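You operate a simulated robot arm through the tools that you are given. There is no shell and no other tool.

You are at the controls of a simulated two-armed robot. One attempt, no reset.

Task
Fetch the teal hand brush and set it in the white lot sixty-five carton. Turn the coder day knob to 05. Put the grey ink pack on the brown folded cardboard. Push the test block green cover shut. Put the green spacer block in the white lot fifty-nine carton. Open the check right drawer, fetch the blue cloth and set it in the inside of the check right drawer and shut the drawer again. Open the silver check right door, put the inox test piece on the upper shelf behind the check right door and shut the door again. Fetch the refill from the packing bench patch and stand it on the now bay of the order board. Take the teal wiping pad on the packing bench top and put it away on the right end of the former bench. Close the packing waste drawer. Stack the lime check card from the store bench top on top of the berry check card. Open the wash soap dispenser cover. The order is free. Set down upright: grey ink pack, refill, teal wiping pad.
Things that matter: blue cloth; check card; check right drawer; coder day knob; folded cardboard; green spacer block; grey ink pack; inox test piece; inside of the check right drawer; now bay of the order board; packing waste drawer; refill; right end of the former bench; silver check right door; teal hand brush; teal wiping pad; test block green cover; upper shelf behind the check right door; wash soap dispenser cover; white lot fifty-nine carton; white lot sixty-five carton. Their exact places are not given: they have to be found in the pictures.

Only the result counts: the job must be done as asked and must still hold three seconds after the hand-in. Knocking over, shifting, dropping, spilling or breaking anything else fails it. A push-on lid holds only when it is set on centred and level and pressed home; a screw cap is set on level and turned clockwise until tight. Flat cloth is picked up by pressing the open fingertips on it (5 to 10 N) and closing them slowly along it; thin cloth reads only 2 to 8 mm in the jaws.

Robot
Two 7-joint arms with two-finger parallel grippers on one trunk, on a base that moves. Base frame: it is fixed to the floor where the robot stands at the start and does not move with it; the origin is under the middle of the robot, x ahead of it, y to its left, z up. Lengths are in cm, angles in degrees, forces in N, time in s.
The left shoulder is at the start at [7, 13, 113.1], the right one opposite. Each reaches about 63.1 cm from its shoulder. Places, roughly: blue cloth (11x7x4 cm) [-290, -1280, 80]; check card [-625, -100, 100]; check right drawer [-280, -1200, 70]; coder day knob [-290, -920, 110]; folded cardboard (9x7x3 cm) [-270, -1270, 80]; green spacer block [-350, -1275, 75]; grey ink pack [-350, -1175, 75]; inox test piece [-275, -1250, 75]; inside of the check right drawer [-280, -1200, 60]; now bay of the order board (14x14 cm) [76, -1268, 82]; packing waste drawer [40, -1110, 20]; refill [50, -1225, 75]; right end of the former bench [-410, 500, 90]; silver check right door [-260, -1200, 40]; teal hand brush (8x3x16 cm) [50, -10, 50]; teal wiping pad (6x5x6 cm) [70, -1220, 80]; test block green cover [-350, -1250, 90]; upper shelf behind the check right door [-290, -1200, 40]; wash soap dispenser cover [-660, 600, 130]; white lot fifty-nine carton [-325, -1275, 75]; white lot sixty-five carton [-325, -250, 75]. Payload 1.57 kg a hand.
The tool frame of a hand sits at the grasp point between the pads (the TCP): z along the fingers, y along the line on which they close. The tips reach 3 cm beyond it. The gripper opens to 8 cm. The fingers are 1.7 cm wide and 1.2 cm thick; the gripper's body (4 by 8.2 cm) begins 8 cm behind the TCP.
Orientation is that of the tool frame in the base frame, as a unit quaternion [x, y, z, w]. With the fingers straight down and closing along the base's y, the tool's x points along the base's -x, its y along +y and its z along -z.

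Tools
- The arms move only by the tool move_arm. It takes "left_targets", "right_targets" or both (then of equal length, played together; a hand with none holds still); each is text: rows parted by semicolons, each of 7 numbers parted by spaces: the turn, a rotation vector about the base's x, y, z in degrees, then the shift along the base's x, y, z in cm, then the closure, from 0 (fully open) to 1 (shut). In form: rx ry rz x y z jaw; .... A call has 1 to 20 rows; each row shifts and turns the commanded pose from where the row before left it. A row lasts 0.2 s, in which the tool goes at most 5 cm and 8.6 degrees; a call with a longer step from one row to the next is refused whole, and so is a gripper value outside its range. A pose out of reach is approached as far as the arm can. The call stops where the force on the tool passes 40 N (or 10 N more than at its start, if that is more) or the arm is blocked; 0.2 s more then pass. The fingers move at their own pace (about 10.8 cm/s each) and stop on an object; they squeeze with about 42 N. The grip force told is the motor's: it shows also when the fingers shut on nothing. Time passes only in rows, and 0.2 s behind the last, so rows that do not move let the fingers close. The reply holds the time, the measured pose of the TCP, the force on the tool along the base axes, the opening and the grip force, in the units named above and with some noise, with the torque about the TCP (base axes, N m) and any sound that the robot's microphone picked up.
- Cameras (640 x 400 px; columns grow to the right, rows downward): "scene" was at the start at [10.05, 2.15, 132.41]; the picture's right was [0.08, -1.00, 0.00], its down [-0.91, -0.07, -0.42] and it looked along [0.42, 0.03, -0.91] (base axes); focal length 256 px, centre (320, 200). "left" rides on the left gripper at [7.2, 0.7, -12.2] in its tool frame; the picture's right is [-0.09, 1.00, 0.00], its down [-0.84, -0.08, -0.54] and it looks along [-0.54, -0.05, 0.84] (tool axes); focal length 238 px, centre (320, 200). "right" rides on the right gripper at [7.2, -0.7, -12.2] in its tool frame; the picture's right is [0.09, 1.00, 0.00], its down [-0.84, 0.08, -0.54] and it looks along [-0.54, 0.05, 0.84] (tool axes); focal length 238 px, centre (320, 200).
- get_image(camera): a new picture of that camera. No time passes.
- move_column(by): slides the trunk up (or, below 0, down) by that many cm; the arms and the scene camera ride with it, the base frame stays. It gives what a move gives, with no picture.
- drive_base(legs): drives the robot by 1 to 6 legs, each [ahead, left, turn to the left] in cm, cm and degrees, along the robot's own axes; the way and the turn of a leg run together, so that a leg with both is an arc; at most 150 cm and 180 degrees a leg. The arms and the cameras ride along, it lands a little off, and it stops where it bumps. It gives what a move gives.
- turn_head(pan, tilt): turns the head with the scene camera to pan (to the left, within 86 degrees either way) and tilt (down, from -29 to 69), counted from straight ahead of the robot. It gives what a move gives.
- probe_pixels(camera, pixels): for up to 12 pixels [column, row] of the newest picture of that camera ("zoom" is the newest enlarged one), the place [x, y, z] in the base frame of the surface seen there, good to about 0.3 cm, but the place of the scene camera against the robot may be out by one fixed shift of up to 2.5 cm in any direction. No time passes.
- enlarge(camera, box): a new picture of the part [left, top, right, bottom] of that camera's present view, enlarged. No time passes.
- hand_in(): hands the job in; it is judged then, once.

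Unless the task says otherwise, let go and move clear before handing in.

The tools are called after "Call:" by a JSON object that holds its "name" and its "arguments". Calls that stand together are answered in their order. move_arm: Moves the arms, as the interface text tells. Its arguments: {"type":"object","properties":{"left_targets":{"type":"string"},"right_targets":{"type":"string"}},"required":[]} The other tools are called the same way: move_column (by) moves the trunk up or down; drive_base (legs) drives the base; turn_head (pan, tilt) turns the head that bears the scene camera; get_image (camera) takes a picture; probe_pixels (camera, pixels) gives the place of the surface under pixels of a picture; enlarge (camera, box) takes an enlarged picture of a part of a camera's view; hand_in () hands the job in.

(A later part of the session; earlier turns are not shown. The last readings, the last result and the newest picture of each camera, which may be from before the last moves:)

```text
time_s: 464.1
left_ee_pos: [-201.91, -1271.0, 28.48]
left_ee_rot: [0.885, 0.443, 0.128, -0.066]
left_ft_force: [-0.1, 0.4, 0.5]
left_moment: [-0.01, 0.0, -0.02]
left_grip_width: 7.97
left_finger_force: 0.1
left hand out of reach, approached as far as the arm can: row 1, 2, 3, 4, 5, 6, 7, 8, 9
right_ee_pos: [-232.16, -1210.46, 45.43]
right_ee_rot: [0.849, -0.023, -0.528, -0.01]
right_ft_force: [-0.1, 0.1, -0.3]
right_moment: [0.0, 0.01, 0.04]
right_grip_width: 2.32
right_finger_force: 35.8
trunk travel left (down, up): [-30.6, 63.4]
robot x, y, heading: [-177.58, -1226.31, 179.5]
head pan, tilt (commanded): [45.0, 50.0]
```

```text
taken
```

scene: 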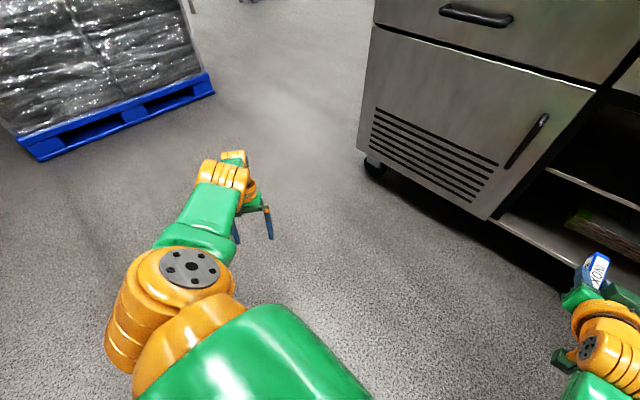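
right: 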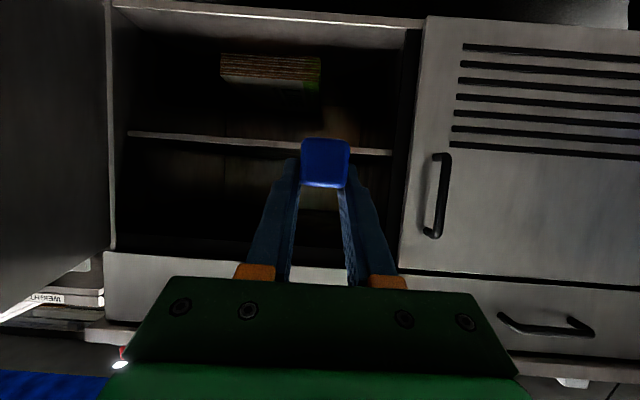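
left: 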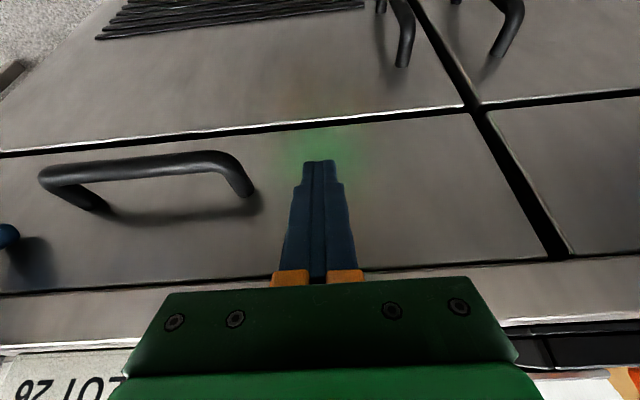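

The left hand is now out to the side. I'll swing it a little further for margin.

Call:
{"name": "move_arm", "arguments": {"left_targets": "0 0 6 3.4 -1.7 0 0; 0 0 6 3.6 -1.3 0 0; 0 0 6 3.7 -0.9 0 0; 0 0 0 0 0 0 0"}}

Call:
{"name": "turn_head", "arguments": {"pan": -10, "tilt": 45}}

Call:
{"name": "drive_base", "arguments": {"legs": [[24, 0, 0]]}}

Call:
{"name": "get_image", "arguments": {"camera": "scene"}}

Call:
{"name": "get_image", "arguments": {"camera": "right"}}

```text
time_s: 465.1
left_ee_pos: [-191.29, -1275.43, 28.18]
left_ee_rot: [0.805, 0.576, 0.117, -0.085]
left_ft_force: [0.0, -0.1, 0.5]
left_moment: [0.0, 0.0, 0.0]
left_grip_width: 7.98
left_finger_force: 0.1
left hand out of reach, approached as far as the arm can: row 2
right_ee_pos: [-232.02, -1210.47, 45.38]
right_ee_rot: [0.849, -0.023, -0.528, -0.01]
right_ft_force: [-0.1, -0.6, -0.4]
right_moment: [0.0, -0.01, 0.01]
right_grip_width: 2.34
right_finger_force: 35.6
trunk travel left (down, up): [-30.6, 63.4]
robot x, y, heading: [-176.89, -1226.21, 179.6]
head pan, tilt (commanded): [45.0, 50.0]
```

```text
time_s: 466.3
left_ee_pos: [-191.3, -1275.47, 28.15]
left_ee_rot: [0.805, 0.575, 0.116, -0.086]
left_ft_force: [-0.1, 0.0, 0.1]
left_moment: [-0.03, 0.01, 0.01]
left_grip_width: 7.99
left_finger_force: 0.0
right_ee_pos: [-232.01, -1210.42, 45.47]
right_ee_rot: [0.848, -0.023, -0.529, -0.01]
right_ft_force: [-0.2, -0.5, -1.0]
right_moment: [-0.03, -0.02, 0.01]
right_grip_width: 2.31
right_finger_force: 35.7
trunk travel left (down, up): [-30.6, 63.4]
robot x, y, heading: [-177.03, -1225.73, 179.4]
head pan, tilt (commanded): [-10.0, 45.0]
```

```text
time_s: 468.1
left_ee_pos: [-215.23, -1275.36, 28.2]
left_ee_rot: [0.805, 0.576, 0.116, -0.085]
left_ft_force: [-1.0, 0.2, 0.2]
left_moment: [0.02, 0.02, -0.01]
left_grip_width: 7.98
left_finger_force: 0.1
right_ee_pos: [-255.97, -1210.2, 45.38]
right_ee_rot: [0.848, -0.024, -0.529, -0.01]
right_ft_force: [-0.3, -0.2, -1.0]
right_moment: [0.03, -0.02, 0.01]
right_grip_width: 2.35
right_finger_force: 36.6
trunk travel left (down, up): [-30.6, 63.4]
robot x, y, heading: [-201.46, -1226.23, 179.6]
head pan, tilt (commanded): [-10.0, 45.0]
```

```text
taken
```

scene: 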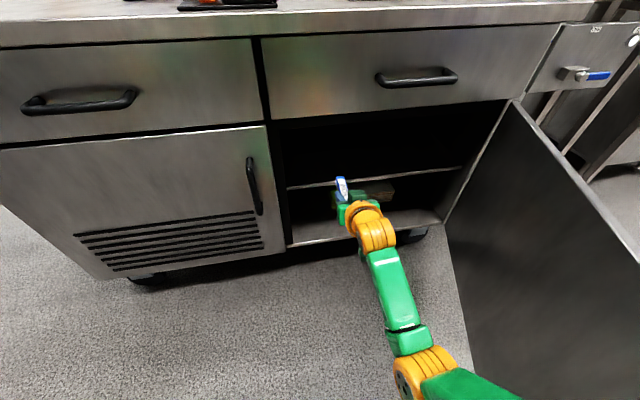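

```text
taken
```

right: 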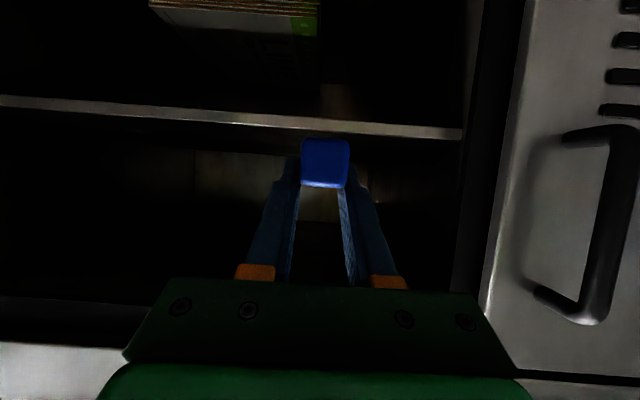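

The bar is about to enter above the shelf edge (z 39.3) with 3 cm to spare. I'll drive ahead 19 cm.

Call:
{"name": "drive_base", "arguments": {"legs": [[19, 0, 0]]}}

Call:
{"name": "get_image", "arguments": {"camera": "scene"}}

Call:
{"name": "get_image", "arguments": {"camera": "right"}}

```text
time_s: 469.6
left_ee_pos: [-234.44, -1274.87, 28.31]
left_ee_rot: [0.805, 0.575, 0.115, -0.085]
left_ft_force: [0.0, 0.1, 0.1]
left_moment: [-0.05, -0.06, -0.01]
left_grip_width: 7.99
left_finger_force: 0.0
right_ee_pos: [-274.95, -1210.01, 45.44]
right_ee_rot: [0.849, -0.024, -0.528, -0.01]
right_ft_force: [-0.3, 0.2, -0.6]
right_moment: [0.02, 0.0, 0.0]
right_grip_width: 2.33
right_finger_force: 35.3
trunk travel left (down, up): [-30.6, 63.4]
robot x, y, heading: [-219.62, -1225.66, 179.4]
head pan, tilt (commanded): [-10.0, 45.0]
```

```text
taken
```

scene: 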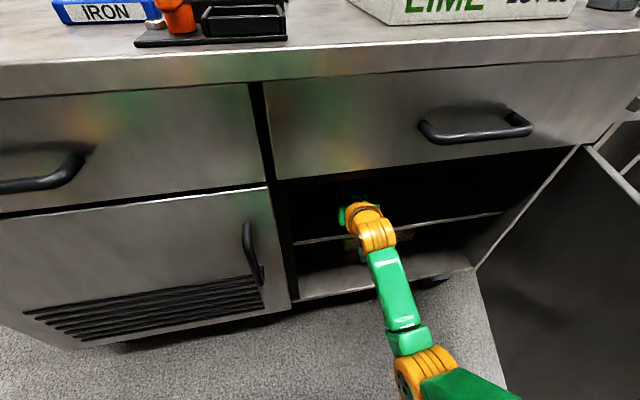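

```text
taken
```

right: 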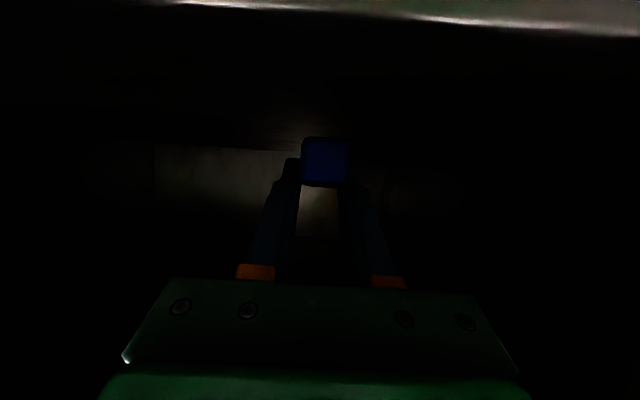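

The bar is inside, spanning about x -272 to -283. I'll lower it in steps until it touches the shelf.

Call:
{"name": "move_column", "arguments": {"by": -2.3}}

Call:
{"name": "move_column", "arguments": {"by": -0.6}}

```text
time_s: 470.3
left_ee_pos: [-234.45, -1275.04, 26.01]
left_ee_rot: [0.805, 0.575, 0.116, -0.085]
left_ft_force: [0.1, 0.1, 0.7]
left_moment: [0.04, -0.02, 0.01]
left_grip_width: 8.02
left_finger_force: 0.1
right_ee_pos: [-275.0, -1210.0, 43.12]
right_ee_rot: [0.848, -0.025, -0.529, -0.011]
right_ft_force: [-0.7, 0.1, -1.1]
right_moment: [-0.03, 0.0, 0.03]
right_grip_width: 2.33
right_finger_force: 35.3
trunk travel left (down, up): [-28.3, 65.7]
robot x, y, heading: [-219.96, -1225.82, 179.5]
head pan, tilt (commanded): [-10.0, 45.0]
```

```text
time_s: 470.9
left_ee_pos: [-234.31, -1274.93, 25.4]
left_ee_rot: [0.805, 0.575, 0.115, -0.085]
left_ft_force: [-0.2, -0.5, 0.3]
left_moment: [0.01, -0.01, 0.01]
left_grip_width: 8.0
left_finger_force: 0.2
right_ee_pos: [-274.92, -1209.99, 42.94]
right_ee_rot: [0.848, -0.023, -0.53, -0.01]
right_ft_force: [-2.4, 0.1, 6.9]
right_moment: [0.09, -0.13, 0.04]
right_grip_width: 2.35
right_finger_force: 35.5
trunk travel left (down, up): [-27.7, 66.3]
robot x, y, heading: [-220.2, -1225.52, 179.5]
head pan, tilt (commanded): [-10.0, 45.0]
```

Contact (6.9 N). I'll open the jaw partway, rise 0.5 cm, and withdraw straight back.

Call:
{"name": "move_arm", "arguments": {"right_targets": "0 0 0 0 0 0 0.6; 0 0 0 0 0 0 0.4; 0 0 0 0 0 0 0.35; 0 0 0 0 0 0.4 0.35; 0 0 0 0 0 0 0.35"}}

Call:
{"name": "drive_base", "arguments": {"legs": [[-40, 0, 0]]}}

Call:
{"name": "get_image", "arguments": {"camera": "right"}}

Call:
{"name": "get_image", "arguments": {"camera": "scene"}}

Call:
{"name": "enlarge", "arguments": {"camera": "scene", "box": [240, 80, 480, 240]}}

```text
time_s: 472.1
left_ee_pos: [-234.34, -1274.99, 25.5]
left_ee_rot: [0.805, 0.575, 0.116, -0.085]
left_ft_force: [0.0, -0.3, -0.5]
left_moment: [0.02, -0.02, 0.01]
left_grip_width: 8.01
left_finger_force: 0.1
right_ee_pos: [-274.85, -1210.03, 43.07]
right_ee_rot: [0.848, -0.024, -0.529, -0.01]
right_ft_force: [0.3, 0.8, -0.8]
right_moment: [-0.01, -0.02, -0.01]
right_grip_width: 5.19
right_finger_force: 0.1
trunk travel left (down, up): [-27.7, 66.3]
robot x, y, heading: [-220.05, -1225.65, 179.6]
head pan, tilt (commanded): [-10.0, 45.0]
```

```text
time_s: 474.6
left_ee_pos: [-194.32, -1275.58, 25.33]
left_ee_rot: [0.805, 0.575, 0.115, -0.085]
left_ft_force: [-0.7, 0.3, -0.1]
left_moment: [-0.01, 0.01, 0.0]
left_grip_width: 7.99
left_finger_force: 0.0
right_ee_pos: [-234.8, -1210.36, 42.99]
right_ee_rot: [0.849, -0.025, -0.528, -0.011]
right_ft_force: [-0.3, 0.0, 0.1]
right_moment: [-0.02, 0.02, -0.03]
right_grip_width: 5.18
right_finger_force: 0.1
trunk travel left (down, up): [-27.7, 66.3]
robot x, y, heading: [-179.84, -1226.24, 179.5]
head pan, tilt (commanded): [-10.0, 45.0]
```

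```text
taken
```

right: 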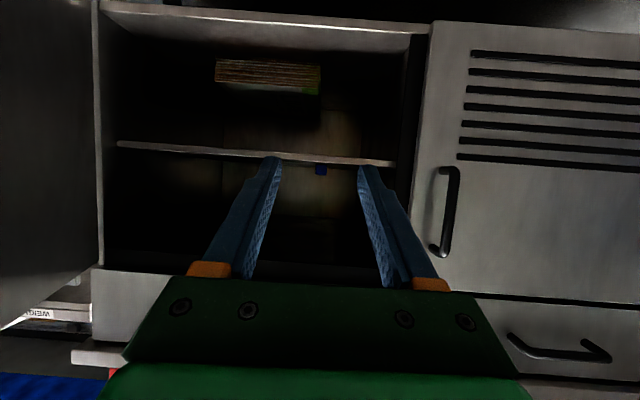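

```text
taken
```

scene: 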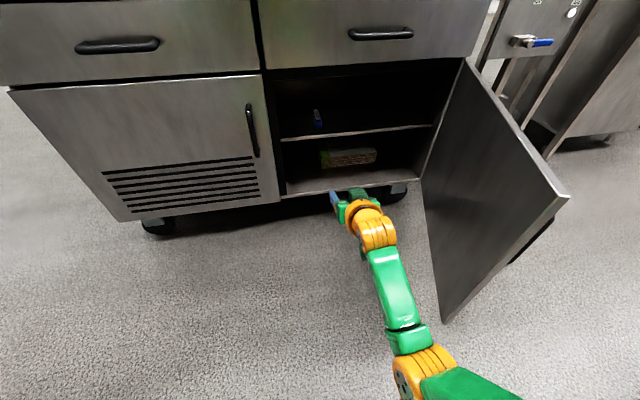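

```text
2.50 times, centred on (360, 160) of scene
```

zoom: 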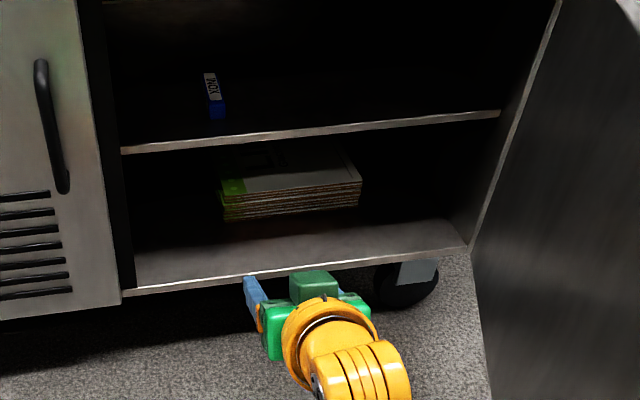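

The INOX bar lies on the upper shelf. To shut the door I'll push its outer face sideways, then forward. First I'll check what stands to the right of the door.

Call:
{"name": "probe_pixels", "arguments": {"camera": "scene", "pixels": [[530, 42], [505, 95], [570, 100], [600, 120], [545, 150], [450, 315], [565, 198], [520, 245], [480, 70], [316, 118], [318, 125]]}}

Call:
{"name": "drive_base", "arguments": {"legs": [[-36, 0, 0]]}}

Call:
{"name": "turn_head", "arguments": {"pan": -30, "tilt": 35}}

Call:
{"name": "get_image", "arguments": {"camera": "scene"}}

```text
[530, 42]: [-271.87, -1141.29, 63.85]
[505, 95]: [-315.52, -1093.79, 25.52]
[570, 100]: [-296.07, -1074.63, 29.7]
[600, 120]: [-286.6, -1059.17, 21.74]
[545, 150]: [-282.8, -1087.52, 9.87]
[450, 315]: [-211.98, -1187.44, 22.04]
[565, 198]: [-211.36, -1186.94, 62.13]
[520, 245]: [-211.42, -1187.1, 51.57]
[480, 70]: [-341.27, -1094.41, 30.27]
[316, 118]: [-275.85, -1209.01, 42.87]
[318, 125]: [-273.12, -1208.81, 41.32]
```

```text
time_s: 476.9
left_ee_pos: [-157.84, -1275.77, 25.27]
left_ee_rot: [0.805, 0.576, 0.116, -0.084]
left_ft_force: [-0.7, -0.1, 0.4]
left_moment: [0.0, 0.02, 0.03]
left_grip_width: 8.01
left_finger_force: 0.1
right_ee_pos: [-198.78, -1211.02, 43.0]
right_ee_rot: [0.849, -0.022, -0.528, -0.009]
right_ft_force: [-0.5, -0.8, -0.4]
right_moment: [-0.01, 0.03, 0.0]
right_grip_width: 5.19
right_finger_force: 0.1
trunk travel left (down, up): [-27.7, 66.3]
robot x, y, heading: [-143.47, -1226.37, 179.6]
head pan, tilt (commanded): [-10.0, 45.0]
```

```text
time_s: 477.8
left_ee_pos: [-157.91, -1275.85, 25.42]
left_ee_rot: [0.804, 0.576, 0.116, -0.086]
left_ft_force: [0.8, -1.3, 0.0]
left_moment: [0.0, 0.02, 0.03]
left_grip_width: 7.97
left_finger_force: 0.1
right_ee_pos: [-198.75, -1210.96, 42.99]
right_ee_rot: [0.848, -0.023, -0.529, -0.009]
right_ft_force: [-0.3, 0.5, 0.6]
right_moment: [-0.02, 0.01, -0.02]
right_grip_width: 5.2
right_finger_force: 0.0
trunk travel left (down, up): [-27.7, 66.3]
robot x, y, heading: [-143.93, -1226.54, 179.5]
head pan, tilt (commanded): [-30.0, 35.0]
```

```text
taken
```

scene: 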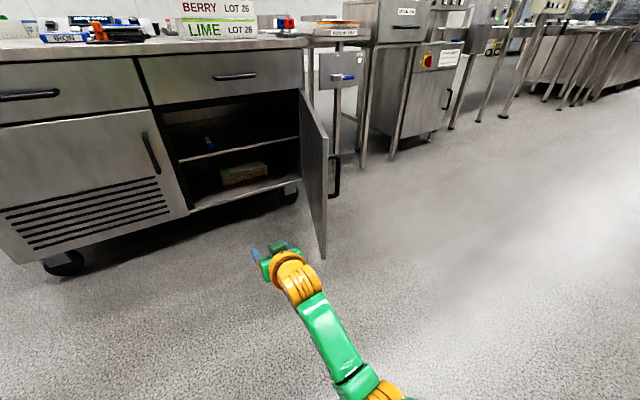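

The floor right of the door is free. I'll close the jaw, lower the trunk 14 cm (below the door bar), strafe right past the door edge, and move in alongside the door's outer face.

Call:
{"name": "move_arm", "arguments": {"right_targets": "0 0 0 0 0 0 1; 0 0 0 0 0 0 1; 0 0 0 0 0 0 1"}}

Call:
{"name": "move_column", "arguments": {"by": -14}}

Call:
{"name": "drive_base", "arguments": {"legs": [[0, -43, 0], [38, 0, 0]]}}

Call:
{"name": "get_image", "arguments": {"camera": "scene"}}

```text
time_s: 478.6
left_ee_pos: [-158.0, -1275.86, 25.38]
left_ee_rot: [0.805, 0.576, 0.116, -0.085]
left_ft_force: [-0.8, -0.7, -0.2]
left_moment: [0.0, 0.02, -0.03]
left_grip_width: 7.97
left_finger_force: 0.1
right_ee_pos: [-198.76, -1210.91, 42.93]
right_ee_rot: [0.849, -0.023, -0.528, -0.01]
right_ft_force: [0.4, -0.1, 0.4]
right_moment: [-0.01, 0.01, 0.04]
right_grip_width: 0.0
right_finger_force: 21.3
trunk travel left (down, up): [-27.7, 66.3]
robot x, y, heading: [-143.51, -1226.32, 179.3]
head pan, tilt (commanded): [-30.0, 35.0]
```

```text
time_s: 480.2
left_ee_pos: [-157.89, -1275.7, 11.34]
left_ee_rot: [0.805, 0.576, 0.116, -0.085]
left_ft_force: [0.4, -0.1, 0.2]
left_moment: [-0.02, -0.01, 0.01]
left_grip_width: 8.0
left_finger_force: 0.1
right_ee_pos: [-198.73, -1210.89, 29.11]
right_ee_rot: [0.849, -0.023, -0.528, -0.01]
right_ft_force: [0.4, 0.6, -0.7]
right_moment: [0.03, -0.01, 0.02]
right_grip_width: 0.0
right_finger_force: 21.9
trunk travel left (down, up): [-13.7, 80.3]
robot x, y, heading: [-144.47, -1226.59, 179.7]
head pan, tilt (commanded): [-30.0, 35.0]
```

```text
time_s: 484.9
left_ee_pos: [-195.94, -1232.63, 11.36]
left_ee_rot: [0.807, 0.573, 0.116, -0.085]
left_ft_force: [0.3, 0.2, 0.2]
left_moment: [-0.02, -0.02, 0.02]
left_grip_width: 7.98
left_finger_force: 0.0
right_ee_pos: [-236.22, -1167.3, 29.0]
right_ee_rot: [0.849, -0.025, -0.528, -0.011]
right_ft_force: [0.3, 0.4, 0.2]
right_moment: [0.03, 0.0, 0.04]
right_grip_width: 0.0
right_finger_force: 21.7
trunk travel left (down, up): [-13.7, 80.3]
robot x, y, heading: [-181.39, -1183.65, 179.2]
head pan, tilt (commanded): [-30.0, 35.0]
```

```text
taken
```

scene: 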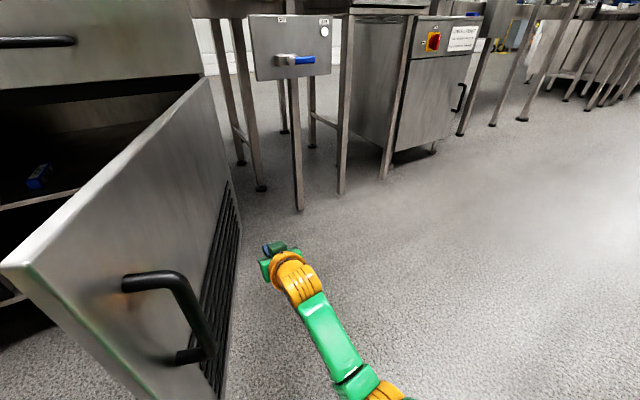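

The hand is alongside the door's outer face, below the bar. I'll strafe left to sweep the door toward closed.

Call:
{"name": "drive_base", "arguments": {"legs": [[0, 25, 0]]}}

Call:
{"name": "get_image", "arguments": {"camera": "scene"}}

```text
time_s: 486.7
left_ee_pos: [-196.22, -1257.58, 11.42]
left_ee_rot: [0.807, 0.573, 0.116, -0.084]
left_ft_force: [0.4, 0.1, 0.4]
left_moment: [-0.02, -0.01, -0.01]
left_grip_width: 7.98
left_finger_force: 0.0
right_ee_pos: [-236.59, -1192.3, 29.0]
right_ee_rot: [0.849, -0.025, -0.528, -0.011]
right_ft_force: [-0.1, 0.3, -0.5]
right_moment: [-0.02, 0.01, 0.0]
right_grip_width: 0.0
right_finger_force: 21.0
trunk travel left (down, up): [-13.7, 80.3]
robot x, y, heading: [-181.98, -1208.38, 179.0]
head pan, tilt (commanded): [-30.0, 35.0]
```

```text
taken
```

scene: 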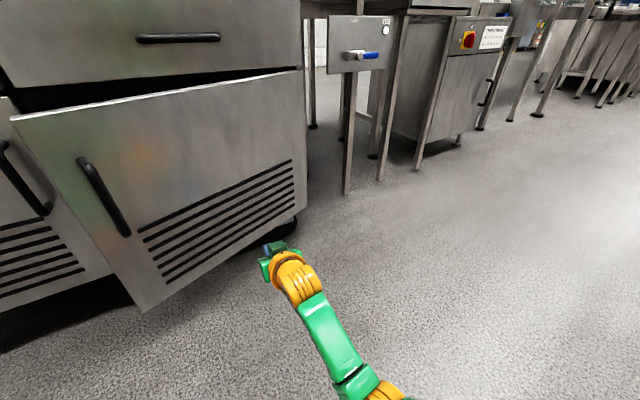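

The door swung to about 25° open. I'll strafe left 16 cm more so the fingertips face its outer half, then push forward.

Call:
{"name": "drive_base", "arguments": {"legs": [[0, 15, 0]]}}

Call:
{"name": "turn_head", "arguments": {"pan": -10, "tilt": 40}}

Call:
{"name": "get_image", "arguments": {"camera": "scene"}}

```text
time_s: 488.0
left_ee_pos: [-196.4, -1272.42, 11.35]
left_ee_rot: [0.807, 0.573, 0.116, -0.085]
left_ft_force: [0.2, 0.4, -0.6]
left_moment: [-0.02, -0.01, 0.0]
left_grip_width: 8.01
left_finger_force: 0.0
right_ee_pos: [-236.84, -1207.24, 29.03]
right_ee_rot: [0.848, -0.026, -0.529, -0.012]
right_ft_force: [0.2, 1.0, -0.2]
right_moment: [0.03, 0.05, -0.04]
right_grip_width: 0.01
right_finger_force: 21.1
trunk travel left (down, up): [-13.7, 80.3]
robot x, y, heading: [-181.82, -1223.36, 179.1]
head pan, tilt (commanded): [-30.0, 35.0]
```

```text
time_s: 488.9
left_ee_pos: [-196.39, -1272.39, 11.33]
left_ee_rot: [0.807, 0.574, 0.116, -0.085]
left_ft_force: [-0.5, 0.8, 0.3]
left_moment: [-0.01, -0.02, 0.02]
left_grip_width: 8.03
left_finger_force: 0.0
right_ee_pos: [-236.74, -1207.27, 29.04]
right_ee_rot: [0.848, -0.026, -0.529, -0.012]
right_ft_force: [-0.1, -0.4, 0.7]
right_moment: [0.0, -0.01, -0.02]
right_grip_width: 0.0
right_finger_force: 21.4
trunk travel left (down, up): [-13.7, 80.3]
robot x, y, heading: [-181.81, -1223.06, 179.0]
head pan, tilt (commanded): [-10.0, 40.0]
```

```text
taken
```

scene: 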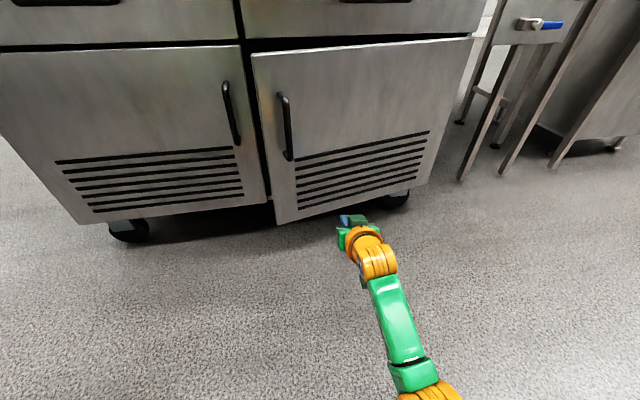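

The door is nearly closed (about 10°). I'll drive ahead 19 cm and then push the last bit with the arm.

Call:
{"name": "drive_base", "arguments": {"legs": [[20, 0, 0]]}}

Call:
{"name": "move_arm", "arguments": {"right_targets": "0 0 0 -1 0 0 1; 0 0 0 -1 0 0 1; 0 0 0 -1 0 0 1; 0 0 0 -0.7 0 0 1; 0 0 0 -0.5 0 0 1; 0 0 0 -0.5 0 0 1; 0 0 0 0 0 0 1"}}

Call:
{"name": "get_image", "arguments": {"camera": "scene"}}

```text
time_s: 490.5
left_ee_pos: [-216.57, -1272.1, 11.4]
left_ee_rot: [0.807, 0.573, 0.115, -0.085]
left_ft_force: [-1.3, 0.3, 0.1]
left_moment: [-0.01, 0.01, -0.01]
left_grip_width: 8.0
left_finger_force: 0.0
right_ee_pos: [-256.92, -1206.93, 28.9]
right_ee_rot: [0.848, -0.025, -0.529, -0.011]
right_ft_force: [-0.4, -0.4, -0.1]
right_moment: [0.01, 0.03, -0.02]
right_grip_width: 0.0
right_finger_force: 21.5
trunk travel left (down, up): [-13.7, 80.3]
robot x, y, heading: [-202.15, -1222.58, 178.9]
head pan, tilt (commanded): [-10.0, 40.0]
```

```text
time_s: 491.4
left_ee_pos: [-216.68, -1272.05, 11.45]
left_ee_rot: [0.807, 0.572, 0.116, -0.087]
left_ft_force: [0.5, -0.5, 0.5]
left_moment: [0.0, 0.03, 0.01]
left_grip_width: 8.02
left_finger_force: 0.1
right_ee_pos: [-259.86, -1206.83, 28.92]
right_ee_rot: [0.85, -0.025, -0.525, -0.011]
right_ft_force: [19.0, -1.8, 9.4]
right_moment: [-0.06, 0.14, 0.11]
right_grip_width: 0.0
right_finger_force: 21.1
trunk travel left (down, up): [-13.7, 80.3]
robot x, y, heading: [-202.32, -1222.65, 178.9]
head pan, tilt (commanded): [-10.0, 40.0]
stopped in row 4 (right hand): the force on the tool passed its limit at 60 N (the readings are from after the stop); the commanded pose is now the measured one
```

```text
taken
```

scene: 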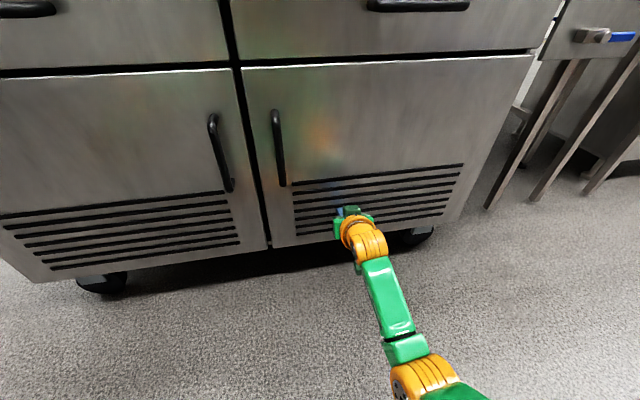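

The push met a hard stop. I'll compare the two doors' planes to be sure it's shut, then back off.

Call:
{"name": "probe_pixels", "arguments": {"camera": "scene", "pixels": [[255, 90], [300, 120], [400, 120], [490, 110], [200, 150], [150, 100], [300, 165], [265, 200]]}}

Call:
{"name": "drive_base", "arguments": {"legs": [[-60, 0, 0]]}}

Call:
{"name": "get_image", "arguments": {"camera": "scene"}}

```text
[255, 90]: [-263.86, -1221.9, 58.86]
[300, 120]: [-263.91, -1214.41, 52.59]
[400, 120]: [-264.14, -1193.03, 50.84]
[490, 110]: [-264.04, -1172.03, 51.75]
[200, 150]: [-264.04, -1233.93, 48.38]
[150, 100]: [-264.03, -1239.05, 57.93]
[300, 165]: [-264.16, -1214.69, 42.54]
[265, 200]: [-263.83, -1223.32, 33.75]
```

```text
time_s: 494.8
left_ee_pos: [-156.85, -1273.1, 11.42]
left_ee_rot: [0.809, 0.57, 0.116, -0.084]
left_ft_force: [0.3, -0.6, -0.5]
left_moment: [0.0, 0.04, -0.01]
left_grip_width: 8.01
left_finger_force: 0.1
right_ee_pos: [-199.79, -1207.73, 28.64]
right_ee_rot: [0.852, -0.028, -0.523, -0.012]
right_ft_force: [0.5, -0.4, 0.7]
right_moment: [0.02, -0.01, -0.03]
right_grip_width: 0.0
right_finger_force: 20.7
trunk travel left (down, up): [-13.7, 80.3]
robot x, y, heading: [-141.43, -1224.15, 178.7]
head pan, tilt (commanded): [-10.0, 40.0]
```

```text
taken
```

scene: 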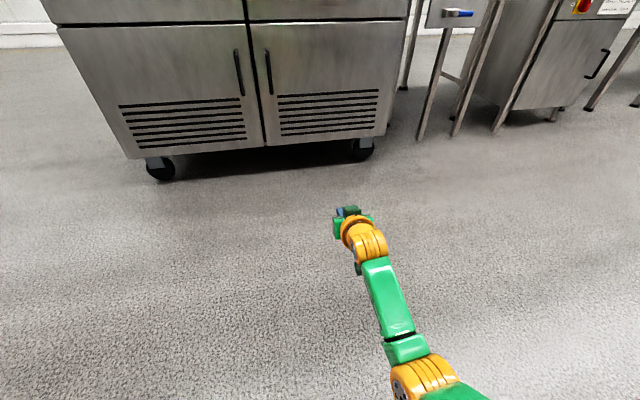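

Both doors' faces read x -264, so it's shut and the check-bench work is done. I'll raise the trunk and bring the left arm back to a neutral posture with a bent elbow.

Call:
{"name": "move_column", "arguments": {"by": 40}}

Call:
{"name": "move_column", "arguments": {"by": 25}}

Call:
{"name": "move_arm", "arguments": {"left_targets": "0 0 -5.8 -3.4 1.2 0.3 0; 0 0 -5.8 -3.2 1.6 0.3 0; 0 0 -5.8 -3.1 1.8 0.3 0; 0 0 -5.8 -2.7 2.1 0.3 0; 0 0 -5.8 -2.6 2.3 0.3 0; 0 0 -5.8 -2.3 2.6 0.3 0; 0 0 -5.8 -2.1 2.8 0.3 0; 0 0 -5.8 -1.7 2.9 0.3 0; 0 0 -5.8 -1.5 3.1 0.3 0; 0 0 -5.8 -1.1 3.1 0.3 0; 0 0 -5.8 -0.8 3.3 0.3 0; 0 0 -5.8 -0.5 3.3 0.3 0; 0 0 0 0 0 0 0"}}

Call:
{"name": "turn_head", "arguments": {"pan": 20, "tilt": 55}}

Call:
{"name": "get_image", "arguments": {"camera": "scene"}}

```text
time_s: 498.6
left_ee_pos: [-156.74, -1273.21, 51.28]
left_ee_rot: [0.809, 0.57, 0.116, -0.084]
left_ft_force: [-0.1, 0.6, -0.6]
left_moment: [0.0, 0.01, 0.0]
left_grip_width: 8.01
left_finger_force: 0.0
right_ee_pos: [-199.69, -1207.73, 68.68]
right_ee_rot: [0.852, -0.027, -0.523, -0.012]
right_ft_force: [0.3, 0.6, -0.3]
right_moment: [-0.02, 0.01, 0.05]
right_grip_width: 0.0
right_finger_force: 21.6
trunk travel left (down, up): [-53.7, 40.3]
robot x, y, heading: [-141.85, -1224.14, 178.6]
head pan, tilt (commanded): [-10.0, 40.0]
```

```text
time_s: 501.2
left_ee_pos: [-156.7, -1273.07, 76.4]
left_ee_rot: [0.809, 0.57, 0.116, -0.084]
left_ft_force: [-0.9, 0.7, -0.4]
left_moment: [0.02, 0.01, 0.03]
left_grip_width: 7.98
left_finger_force: 0.0
right_ee_pos: [-199.79, -1207.8, 93.64]
right_ee_rot: [0.852, -0.028, -0.523, -0.013]
right_ft_force: [0.2, 0.1, 0.0]
right_moment: [-0.02, 0.0, -0.01]
right_grip_width: 0.0
right_finger_force: 20.9
trunk travel left (down, up): [-78.7, 15.3]
robot x, y, heading: [-141.85, -1223.84, 178.9]
head pan, tilt (commanded): [-10.0, 40.0]
```

```text
time_s: 504.0
left_ee_pos: [-182.41, -1243.82, 79.32]
left_ee_rot: [0.989, 0.006, 0.144, -0.003]
left_ft_force: [0.1, 0.0, -0.1]
left_moment: [-0.03, 0.0, -0.03]
left_grip_width: 8.02
left_finger_force: 0.1
left hand out of reach, approached as far as the arm can: row 2, 4, 8
right_ee_pos: [-199.7, -1207.84, 93.51]
right_ee_rot: [0.851, -0.028, -0.524, -0.014]
right_ft_force: [-0.2, 0.5, -0.5]
right_moment: [0.01, 0.0, -0.04]
right_grip_width: 0.01
right_finger_force: 21.4
trunk travel left (down, up): [-78.7, 15.3]
robot x, y, heading: [-141.58, -1224.29, 178.5]
head pan, tilt (commanded): [-10.0, 40.0]
```

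```text
time_s: 505.0
left_ee_pos: [-182.44, -1243.86, 79.47]
left_ee_rot: [0.99, 0.007, 0.144, -0.004]
left_ft_force: [-0.2, 0.0, -1.6]
left_moment: [0.01, 0.0, 0.0]
left_grip_width: 7.99
left_finger_force: 0.0
right_ee_pos: [-199.67, -1207.68, 93.63]
right_ee_rot: [0.852, -0.027, -0.523, -0.012]
right_ft_force: [0.1, -0.3, -0.1]
right_moment: [-0.01, 0.02, 0.0]
right_grip_width: 0.0
right_finger_force: 21.7
trunk travel left (down, up): [-78.7, 15.3]
robot x, y, heading: [-141.33, -1223.96, 178.6]
head pan, tilt (commanded): [20.0, 55.0]
```

```text
taken
```

scene: 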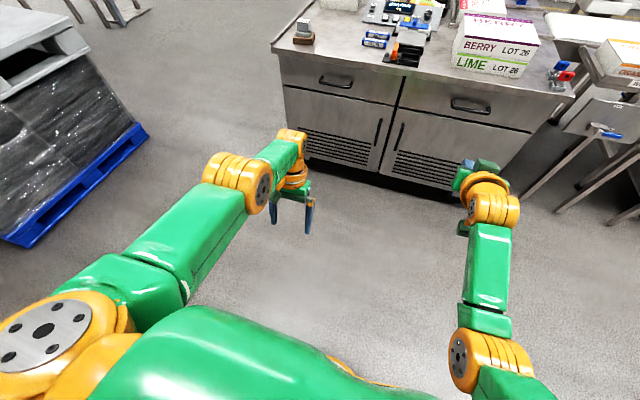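

The left elbow is bent again. I'll straighten the left hand to vertical, pull it in a little, and bring the right hand to vertical too.

Call:
{"name": "move_arm", "arguments": {"left_targets": "0 8.3 0 0 0 0 0; 0 8.3 0 0 0 0 0; 0 0 0 1 0 0 0; 0 0 0 1 0 0 0; 0 0 0 1 0 0 0; 0 0 0 1 0 0 0; 0 0 0 1 0 0 0; 0 0 0 0 0 0 0; 0 0 0 0 0 0 0", "right_targets": "0 -8 0 1.2 0 -0.8 0; 0 -8 0 1.2 0 -0.8 0; 0 -8 0 1.2 0 -0.8 0; 0 -8 0 1.2 0 -0.8 0; 0 -8 0 1.2 0 -0.8 0; 0 -8 0 1.2 0 -0.8 0; 0 -8 0 1.2 0 -0.8 0; 0 -7 0 1.2 0 -0.8 0; 0 0 0 0 0 0 0"}}

```text
time_s: 507.0
left_ee_pos: [-186.91, -1244.47, 75.24]
left_ee_rot: [1.0, 0.006, 0.001, -0.004]
left_ft_force: [-0.6, 0.0, -0.2]
left_moment: [0.05, 0.01, -0.03]
left_grip_width: 7.98
left_finger_force: 0.0
left hand out of reach, approached as far as the arm can: row 1, 2, 3, 4, 5, 6, 7
right_ee_pos: [-190.14, -1207.66, 87.39]
right_ee_rot: [1.0, -0.017, -0.001, -0.025]
right_ft_force: [1.1, -0.8, -0.3]
right_moment: [-0.04, 0.02, 0.0]
right_grip_width: 7.99
right_finger_force: 0.1
trunk travel left (down, up): [-78.7, 15.3]
robot x, y, heading: [-141.93, -1224.14, 178.8]
head pan, tilt (commanded): [20.0, 55.0]
```

Both hands are vertical (the left sits a bit far forward but is usable). Now I'll turn around to face the packing bench.

Call:
{"name": "drive_base", "arguments": {"legs": [[0, 0, -178]]}}

Call:
{"name": "turn_head", "arguments": {"pan": 0, "tilt": 20}}

Call:
{"name": "get_image", "arguments": {"camera": "scene"}}

Call:
{"name": "enlarge", "arguments": {"camera": "scene", "box": [160, 130, 480, 330]}}

```text
time_s: 514.7
left_ee_pos: [-97.21, -1202.86, 75.37]
left_ee_rot: [-0.016, 1.0, -0.003, 0.0]
left_ft_force: [0.6, -0.6, 0.0]
left_moment: [-0.02, 0.0, 0.03]
left_grip_width: 7.99
left_finger_force: 0.0
right_ee_pos: [-93.28, -1239.56, 87.35]
right_ee_rot: [0.007, 1.0, -0.027, 0.001]
right_ft_force: [0.7, 0.4, 0.0]
right_moment: [-0.01, 0.01, 0.01]
right_grip_width: 7.97
right_finger_force: 0.0
trunk travel left (down, up): [-78.7, 15.3]
robot x, y, heading: [-141.8, -1224.28, -0.1]
head pan, tilt (commanded): [20.0, 55.0]
```

```text
time_s: 515.7
left_ee_pos: [-97.12, -1202.95, 75.36]
left_ee_rot: [-0.017, 1.0, -0.004, 0.001]
left_ft_force: [-0.3, -0.4, 0.3]
left_moment: [-0.03, 0.02, -0.02]
left_grip_width: 8.01
left_finger_force: 0.2
right_ee_pos: [-93.2, -1239.48, 87.39]
right_ee_rot: [0.008, 1.0, -0.027, 0.001]
right_ft_force: [0.3, -1.6, -0.1]
right_moment: [0.02, 0.01, -0.02]
right_grip_width: 8.01
right_finger_force: 0.0
trunk travel left (down, up): [-78.7, 15.3]
robot x, y, heading: [-142.05, -1224.03, -0.2]
head pan, tilt (commanded): [0.0, 20.0]
```

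```text
taken
```

scene: 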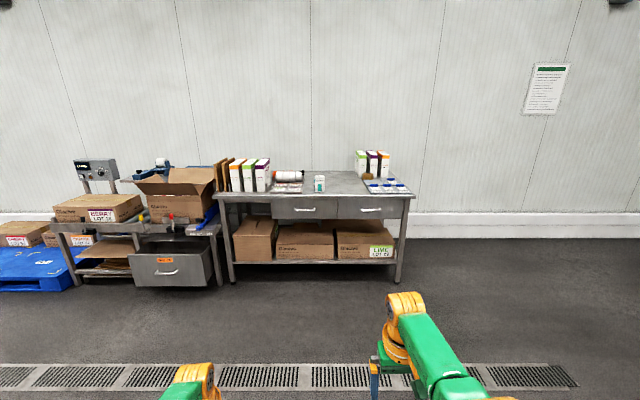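

```text
2.00 times, centred on (320, 230) of scene
```

zoom: 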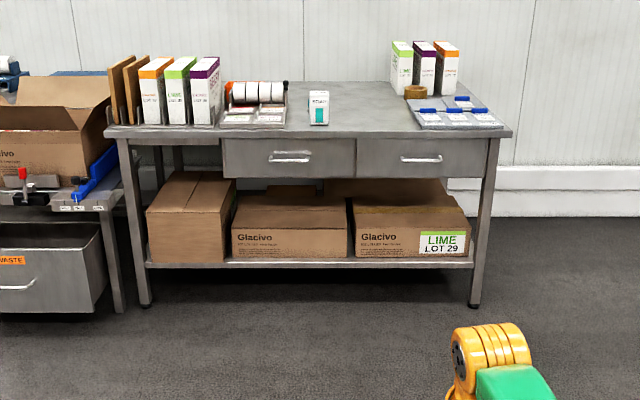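

I see the packing bench with an order board of blue-edged bays (388,187), a small white/teal item (319,183), and an open WASTE drawer at left (172,265). I'll zoom into each.

Call:
{"name": "enlarge", "arguments": {"camera": "scene", "box": [210, 140, 340, 215]}}

Call:
{"name": "enlarge", "arguments": {"camera": "scene", "box": [330, 140, 430, 215]}}

Call:
{"name": "enlarge", "arguments": {"camera": "scene", "box": [40, 150, 240, 300]}}

Call:
{"name": "probe_pixels", "arguments": {"camera": "scene", "pixels": [[319, 183], [319, 192], [390, 187], [370, 187], [405, 187], [215, 200], [410, 196], [375, 173], [172, 273], [135, 258], [210, 255], [320, 210]]}}

```text
4.92 times, centred on (275, 178) of scene
```

zoom: 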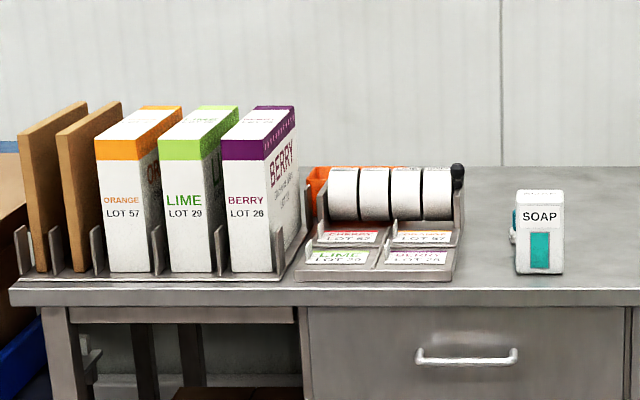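

```text
5.33 times, centred on (380, 178) of scene
```

zoom: 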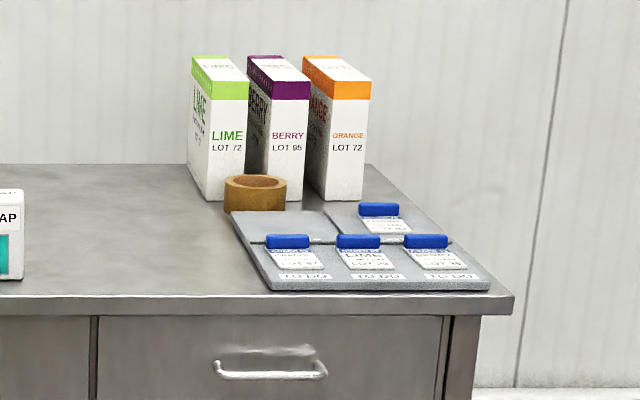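

```text
2.67 times, centred on (140, 225) of scene
```

zoom: 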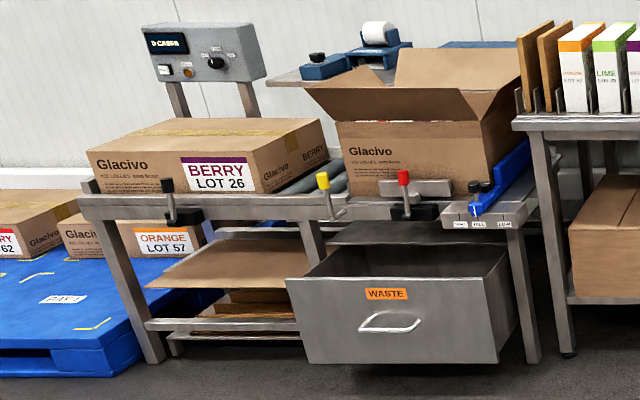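

```text
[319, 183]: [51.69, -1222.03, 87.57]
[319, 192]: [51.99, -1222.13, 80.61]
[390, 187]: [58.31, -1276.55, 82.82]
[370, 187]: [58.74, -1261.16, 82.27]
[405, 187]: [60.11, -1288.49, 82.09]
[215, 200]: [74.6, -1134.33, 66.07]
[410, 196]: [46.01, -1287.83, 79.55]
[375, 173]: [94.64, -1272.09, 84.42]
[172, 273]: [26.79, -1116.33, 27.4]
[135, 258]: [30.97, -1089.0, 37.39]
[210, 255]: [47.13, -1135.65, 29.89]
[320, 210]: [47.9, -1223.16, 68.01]
```

The small SOAP box is the refill, with something teal just behind it, and the WASTE drawer stands about 20 cm open. I'll do the drawer first, using the left hand pitched forward and closed as a pusher.

Call:
{"name": "move_arm", "arguments": {"left_targets": "0 -8.1 0 2.2 0 1.4 1; 0 -8.1 0 2.2 0 1.4 1; 0 -8.1 0 2.2 0 1.4 1; 0 -8.1 0 2.2 0 1.4 1; 0 -8.1 0 2.2 0 1.4 1; 0 -8.1 0 2.2 0 1.4 1; 0 -8.1 0 2.2 0 1.4 1; 0 -8.1 0 2.2 0 1.4 1; 0 0 0 0 0 0 1", "right_targets": "0 0 0 -1 0 -1 0; 0 0 0 -1 0 -1 0; 0 0 0 -1 0 -1 0; 0 0 0 -1 0 -1 0; 0 0 0 -1 0 -1 0; 0 0 0 -1 0 -1 0; 0 0 0 -1 0 -1 0; 0 0 0 0 0 0 0; 0 0 0 0 0 0 0"}}

Call:
{"name": "move_column", "arguments": {"by": -40}}

Call:
{"name": "move_column", "arguments": {"by": -11}}

Call:
{"name": "drive_base", "arguments": {"legs": [[0, 88, 0], [75, 0, 0]]}}

Call:
{"name": "turn_head", "arguments": {"pan": 15, "tilt": 30}}

Call:
{"name": "get_image", "arguments": {"camera": "scene"}}

```text
time_s: 517.7
left_ee_pos: [-78.51, -1202.85, 86.14]
left_ee_rot: [-0.012, 0.844, -0.011, 0.536]
left_ft_force: [0.0, 0.3, 0.3]
left_moment: [0.01, 0.03, 0.01]
left_grip_width: 0.01
left_finger_force: 20.8
left hand out of reach, approached as far as the arm can: row 1, 2, 3, 4, 6, 7, 8
right_ee_pos: [-100.22, -1239.55, 80.33]
right_ee_rot: [0.007, 1.0, -0.027, 0.001]
right_ft_force: [0.1, 0.2, -1.0]
right_moment: [-0.01, 0.0, -0.01]
right_grip_width: 7.98
right_finger_force: 0.1
trunk travel left (down, up): [-78.7, 15.3]
robot x, y, heading: [-141.76, -1224.2, -0.2]
head pan, tilt (commanded): [0.0, 20.0]
```

```text
time_s: 521.5
left_ee_pos: [-78.63, -1202.83, 46.28]
left_ee_rot: [-0.013, 0.844, -0.012, 0.535]
left_ft_force: [0.1, 0.6, -0.3]
left_moment: [-0.01, 0.0, 0.02]
left_grip_width: 0.01
left_finger_force: 20.8
right_ee_pos: [-100.25, -1239.53, 40.26]
right_ee_rot: [0.007, 1.0, -0.025, 0.002]
right_ft_force: [0.6, 0.4, -0.5]
right_moment: [0.01, -0.02, 0.0]
right_grip_width: 7.99
right_finger_force: 0.1
trunk travel left (down, up): [-38.7, 55.3]
robot x, y, heading: [-141.8, -1224.12, -0.1]
head pan, tilt (commanded): [0.0, 20.0]
```

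```text
time_s: 522.9
left_ee_pos: [-78.64, -1202.97, 35.28]
left_ee_rot: [-0.012, 0.844, -0.012, 0.536]
left_ft_force: [-0.9, -0.1, -0.4]
left_moment: [-0.01, -0.03, 0.01]
left_grip_width: 0.0
left_finger_force: 21.7
right_ee_pos: [-100.14, -1239.59, 29.25]
right_ee_rot: [0.007, 1.0, -0.025, 0.002]
right_ft_force: [0.0, 0.0, 0.1]
right_moment: [0.02, -0.04, 0.01]
right_grip_width: 8.0
right_finger_force: 0.1
trunk travel left (down, up): [-27.7, 66.3]
robot x, y, heading: [-141.48, -1224.11, -0.4]
head pan, tilt (commanded): [0.0, 20.0]
```

```text
time_s: 531.3
left_ee_pos: [-3.12, -1115.58, 35.18]
left_ee_rot: [-0.011, 0.844, -0.013, 0.536]
left_ft_force: [0.5, -0.1, 0.4]
left_moment: [-0.05, 0.02, -0.01]
left_grip_width: 0.0
left_finger_force: 21.3
right_ee_pos: [-24.82, -1152.22, 29.15]
right_ee_rot: [0.009, 1.0, -0.025, 0.002]
right_ft_force: [-0.8, 0.2, -0.7]
right_moment: [0.04, -0.03, 0.01]
right_grip_width: 8.01
right_finger_force: 0.1
trunk travel left (down, up): [-27.7, 66.3]
robot x, y, heading: [-66.14, -1136.46, -0.2]
head pan, tilt (commanded): [0.0, 20.0]
```

```text
time_s: 532.0
left_ee_pos: [-3.21, -1115.67, 35.27]
left_ee_rot: [-0.011, 0.844, -0.012, 0.536]
left_ft_force: [0.2, -0.3, -0.1]
left_moment: [-0.01, 0.01, 0.0]
left_grip_width: 0.01
left_finger_force: 21.6
right_ee_pos: [-24.99, -1152.11, 29.29]
right_ee_rot: [0.011, 1.0, -0.024, 0.002]
right_ft_force: [-0.4, 0.0, 0.0]
right_moment: [-0.04, -0.01, -0.02]
right_grip_width: 7.99
right_finger_force: 0.0
trunk travel left (down, up): [-27.7, 66.3]
robot x, y, heading: [-66.36, -1136.48, -0.1]
head pan, tilt (commanded): [15.0, 30.0]
```

```text
taken
```

scene: 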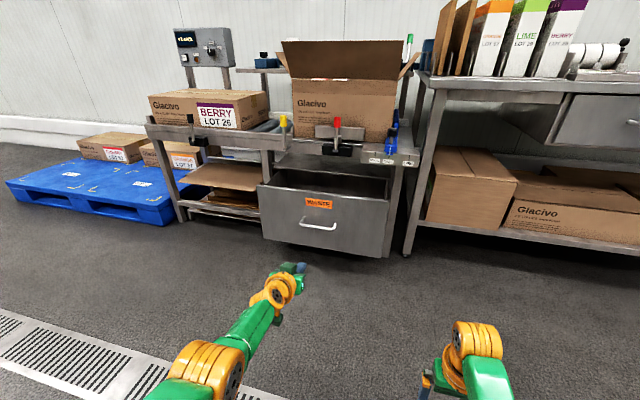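

I'll probe the waste drawer's front and the cart frame behind it.

Call:
{"name": "probe_pixels", "arguments": {"camera": "scene", "pixels": [[262, 190], [392, 200], [318, 203], [318, 225], [300, 235], [350, 240], [325, 185], [275, 155], [400, 160], [335, 150], [300, 195], [390, 245]]}}

Call:
{"name": "enlarge", "arguments": {"camera": "scene", "box": [230, 120, 430, 270]}}

```text
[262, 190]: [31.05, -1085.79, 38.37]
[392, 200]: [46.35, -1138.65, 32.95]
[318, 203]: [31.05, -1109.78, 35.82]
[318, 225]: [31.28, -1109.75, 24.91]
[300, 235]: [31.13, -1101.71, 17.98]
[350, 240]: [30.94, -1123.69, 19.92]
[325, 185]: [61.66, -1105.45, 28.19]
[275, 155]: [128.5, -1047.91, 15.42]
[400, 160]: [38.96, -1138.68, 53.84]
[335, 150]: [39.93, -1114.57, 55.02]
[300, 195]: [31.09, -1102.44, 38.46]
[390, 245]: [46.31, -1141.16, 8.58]
```

```text
2.67 times, centred on (330, 195) of scene
```

zoom: 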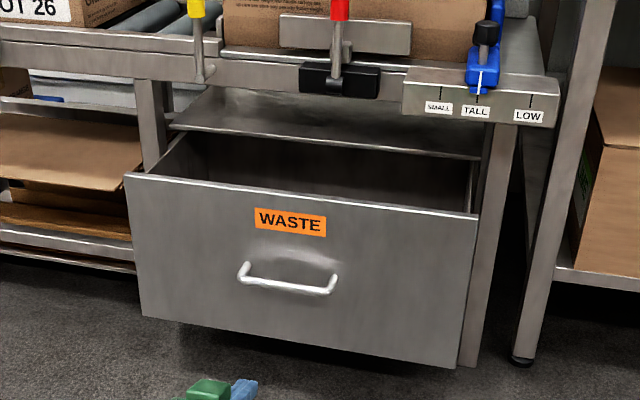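

The drawer front (true x 31.9) should close to about x 47. I'll drive ahead 41 cm, pushing it most of the way, then check.

Call:
{"name": "drive_base", "arguments": {"legs": [[41, 0, 0]]}}

Call:
{"name": "get_image", "arguments": {"camera": "scene"}}

```text
time_s: 534.6
left_ee_pos: [37.95, -1115.72, 35.17]
left_ee_rot: [-0.01, 0.844, -0.013, 0.536]
left_ft_force: [-0.1, -1.0, 0.8]
left_moment: [0.02, 0.0, 0.02]
left_grip_width: 0.02
left_finger_force: 21.8
right_ee_pos: [16.18, -1152.37, 29.29]
right_ee_rot: [0.009, 1.0, -0.024, 0.001]
right_ft_force: [0.2, -0.1, 0.4]
right_moment: [0.02, 0.01, -0.01]
right_grip_width: 8.0
right_finger_force: 0.1
trunk travel left (down, up): [-27.7, 66.3]
robot x, y, heading: [-25.28, -1137.1, -0.4]
head pan, tilt (commanded): [15.0, 30.0]
```

```text
taken
```

scene: 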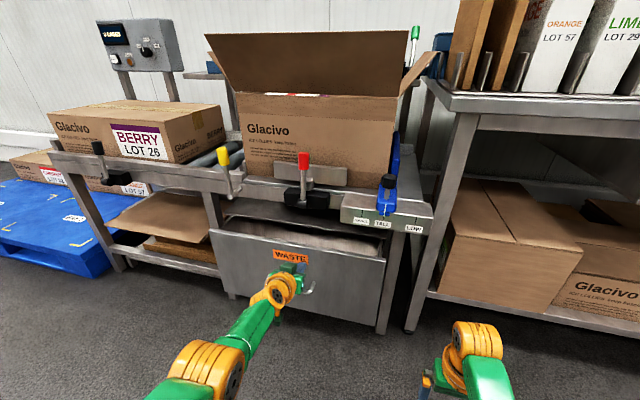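

The drawer is almost closed. I'll keep pushing in short drives until the force stop.

Call:
{"name": "drive_base", "arguments": {"legs": [[4, 0, 0]]}}

Call:
{"name": "drive_base", "arguments": {"legs": [[3, 0, 0]]}}

Call:
{"name": "get_image", "arguments": {"camera": "scene"}}

Call:
{"name": "probe_pixels", "arguments": {"camera": "scene", "pixels": [[240, 250], [350, 280], [225, 225], [400, 270], [215, 190], [380, 300]]}}

```text
time_s: 535.5
left_ee_pos: [41.88, -1115.77, 35.3]
left_ee_rot: [-0.01, 0.845, -0.014, 0.535]
left_ft_force: [0.2, -1.1, 0.2]
left_moment: [-0.05, -0.03, 0.0]
left_grip_width: 0.03
left_finger_force: 21.2
right_ee_pos: [20.16, -1152.27, 29.16]
right_ee_rot: [0.008, 1.0, -0.025, 0.002]
right_ft_force: [-0.4, 1.2, 1.1]
right_moment: [0.02, 0.0, -0.02]
right_grip_width: 8.01
right_finger_force: 0.1
trunk travel left (down, up): [-27.7, 66.3]
robot x, y, heading: [-21.46, -1136.97, -0.3]
head pan, tilt (commanded): [15.0, 30.0]
```

```text
time_s: 536.3
left_ee_pos: [44.74, -1115.81, 35.11]
left_ee_rot: [-0.01, 0.845, -0.013, 0.535]
left_ft_force: [-13.4, -1.8, -4.2]
left_moment: [0.1, 0.21, -0.07]
left_grip_width: 0.0
left_finger_force: 21.5
right_ee_pos: [23.15, -1152.32, 29.31]
right_ee_rot: [0.009, 1.0, -0.026, 0.001]
right_ft_force: [-0.2, 0.4, 0.1]
right_moment: [0.01, 0.0, 0.0]
right_grip_width: 7.98
right_finger_force: 0.0
trunk travel left (down, up): [-27.7, 66.3]
robot x, y, heading: [-18.2, -1136.77, -0.3]
head pan, tilt (commanded): [15.0, 30.0]
```

```text
taken
```

scene: 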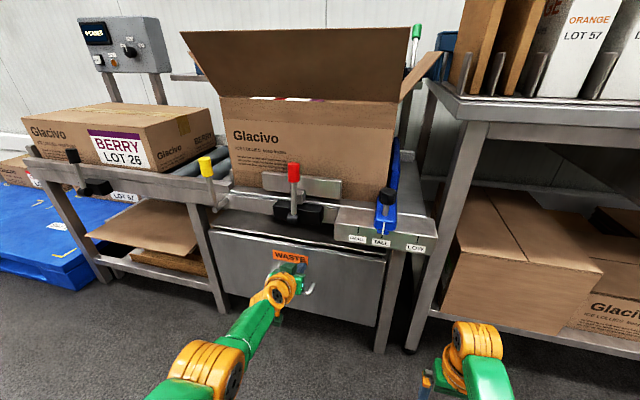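

```text
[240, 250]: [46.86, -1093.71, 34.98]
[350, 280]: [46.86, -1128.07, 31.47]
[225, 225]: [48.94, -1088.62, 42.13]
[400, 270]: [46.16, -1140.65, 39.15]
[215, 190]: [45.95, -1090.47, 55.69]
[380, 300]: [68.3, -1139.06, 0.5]
```

The reaction is 13 N and the front sits just behind the frame legs. One more 1 cm push to confirm it's at the stop.

Call:
{"name": "drive_base", "arguments": {"legs": [[1.2, 0, 0]]}}

Call:
{"name": "get_image", "arguments": {"camera": "scene"}}

Call:
{"name": "probe_pixels", "arguments": {"camera": "scene", "pixels": [[240, 250], [350, 280]]}}

```text
time_s: 537.0
left_ee_pos: [44.86, -1115.79, 34.87]
left_ee_rot: [-0.01, 0.847, -0.013, 0.532]
left_ft_force: [-12.5, -1.2, 4.2]
left_moment: [-0.04, -0.08, -0.03]
left_grip_width: 0.0
left_finger_force: 21.3
right_ee_pos: [23.57, -1152.21, 29.5]
right_ee_rot: [0.007, 1.0, -0.025, 0.004]
right_ft_force: [-0.4, 0.1, -0.2]
right_moment: [-0.03, -0.03, -0.03]
right_grip_width: 7.98
right_finger_force: 0.0
trunk travel left (down, up): [-27.7, 66.3]
robot x, y, heading: [-18.05, -1136.94, -0.1]
head pan, tilt (commanded): [15.0, 30.0]
stopped in leg 1: the force on the tool passed its limit at 61 N (the readings are from after the stop); the commanded pose is now the measured one
```

```text
taken
```

scene: 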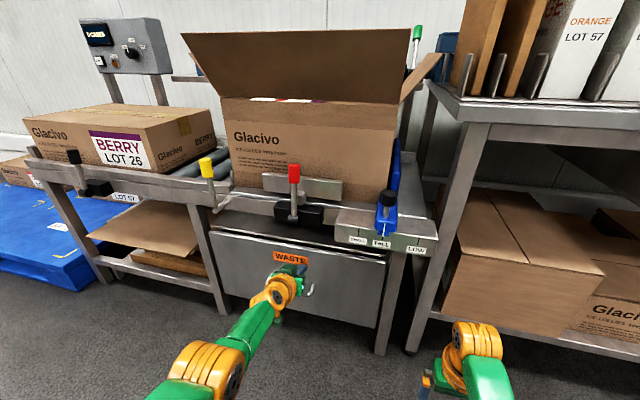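

```text
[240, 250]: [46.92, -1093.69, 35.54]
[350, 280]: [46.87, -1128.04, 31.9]
```

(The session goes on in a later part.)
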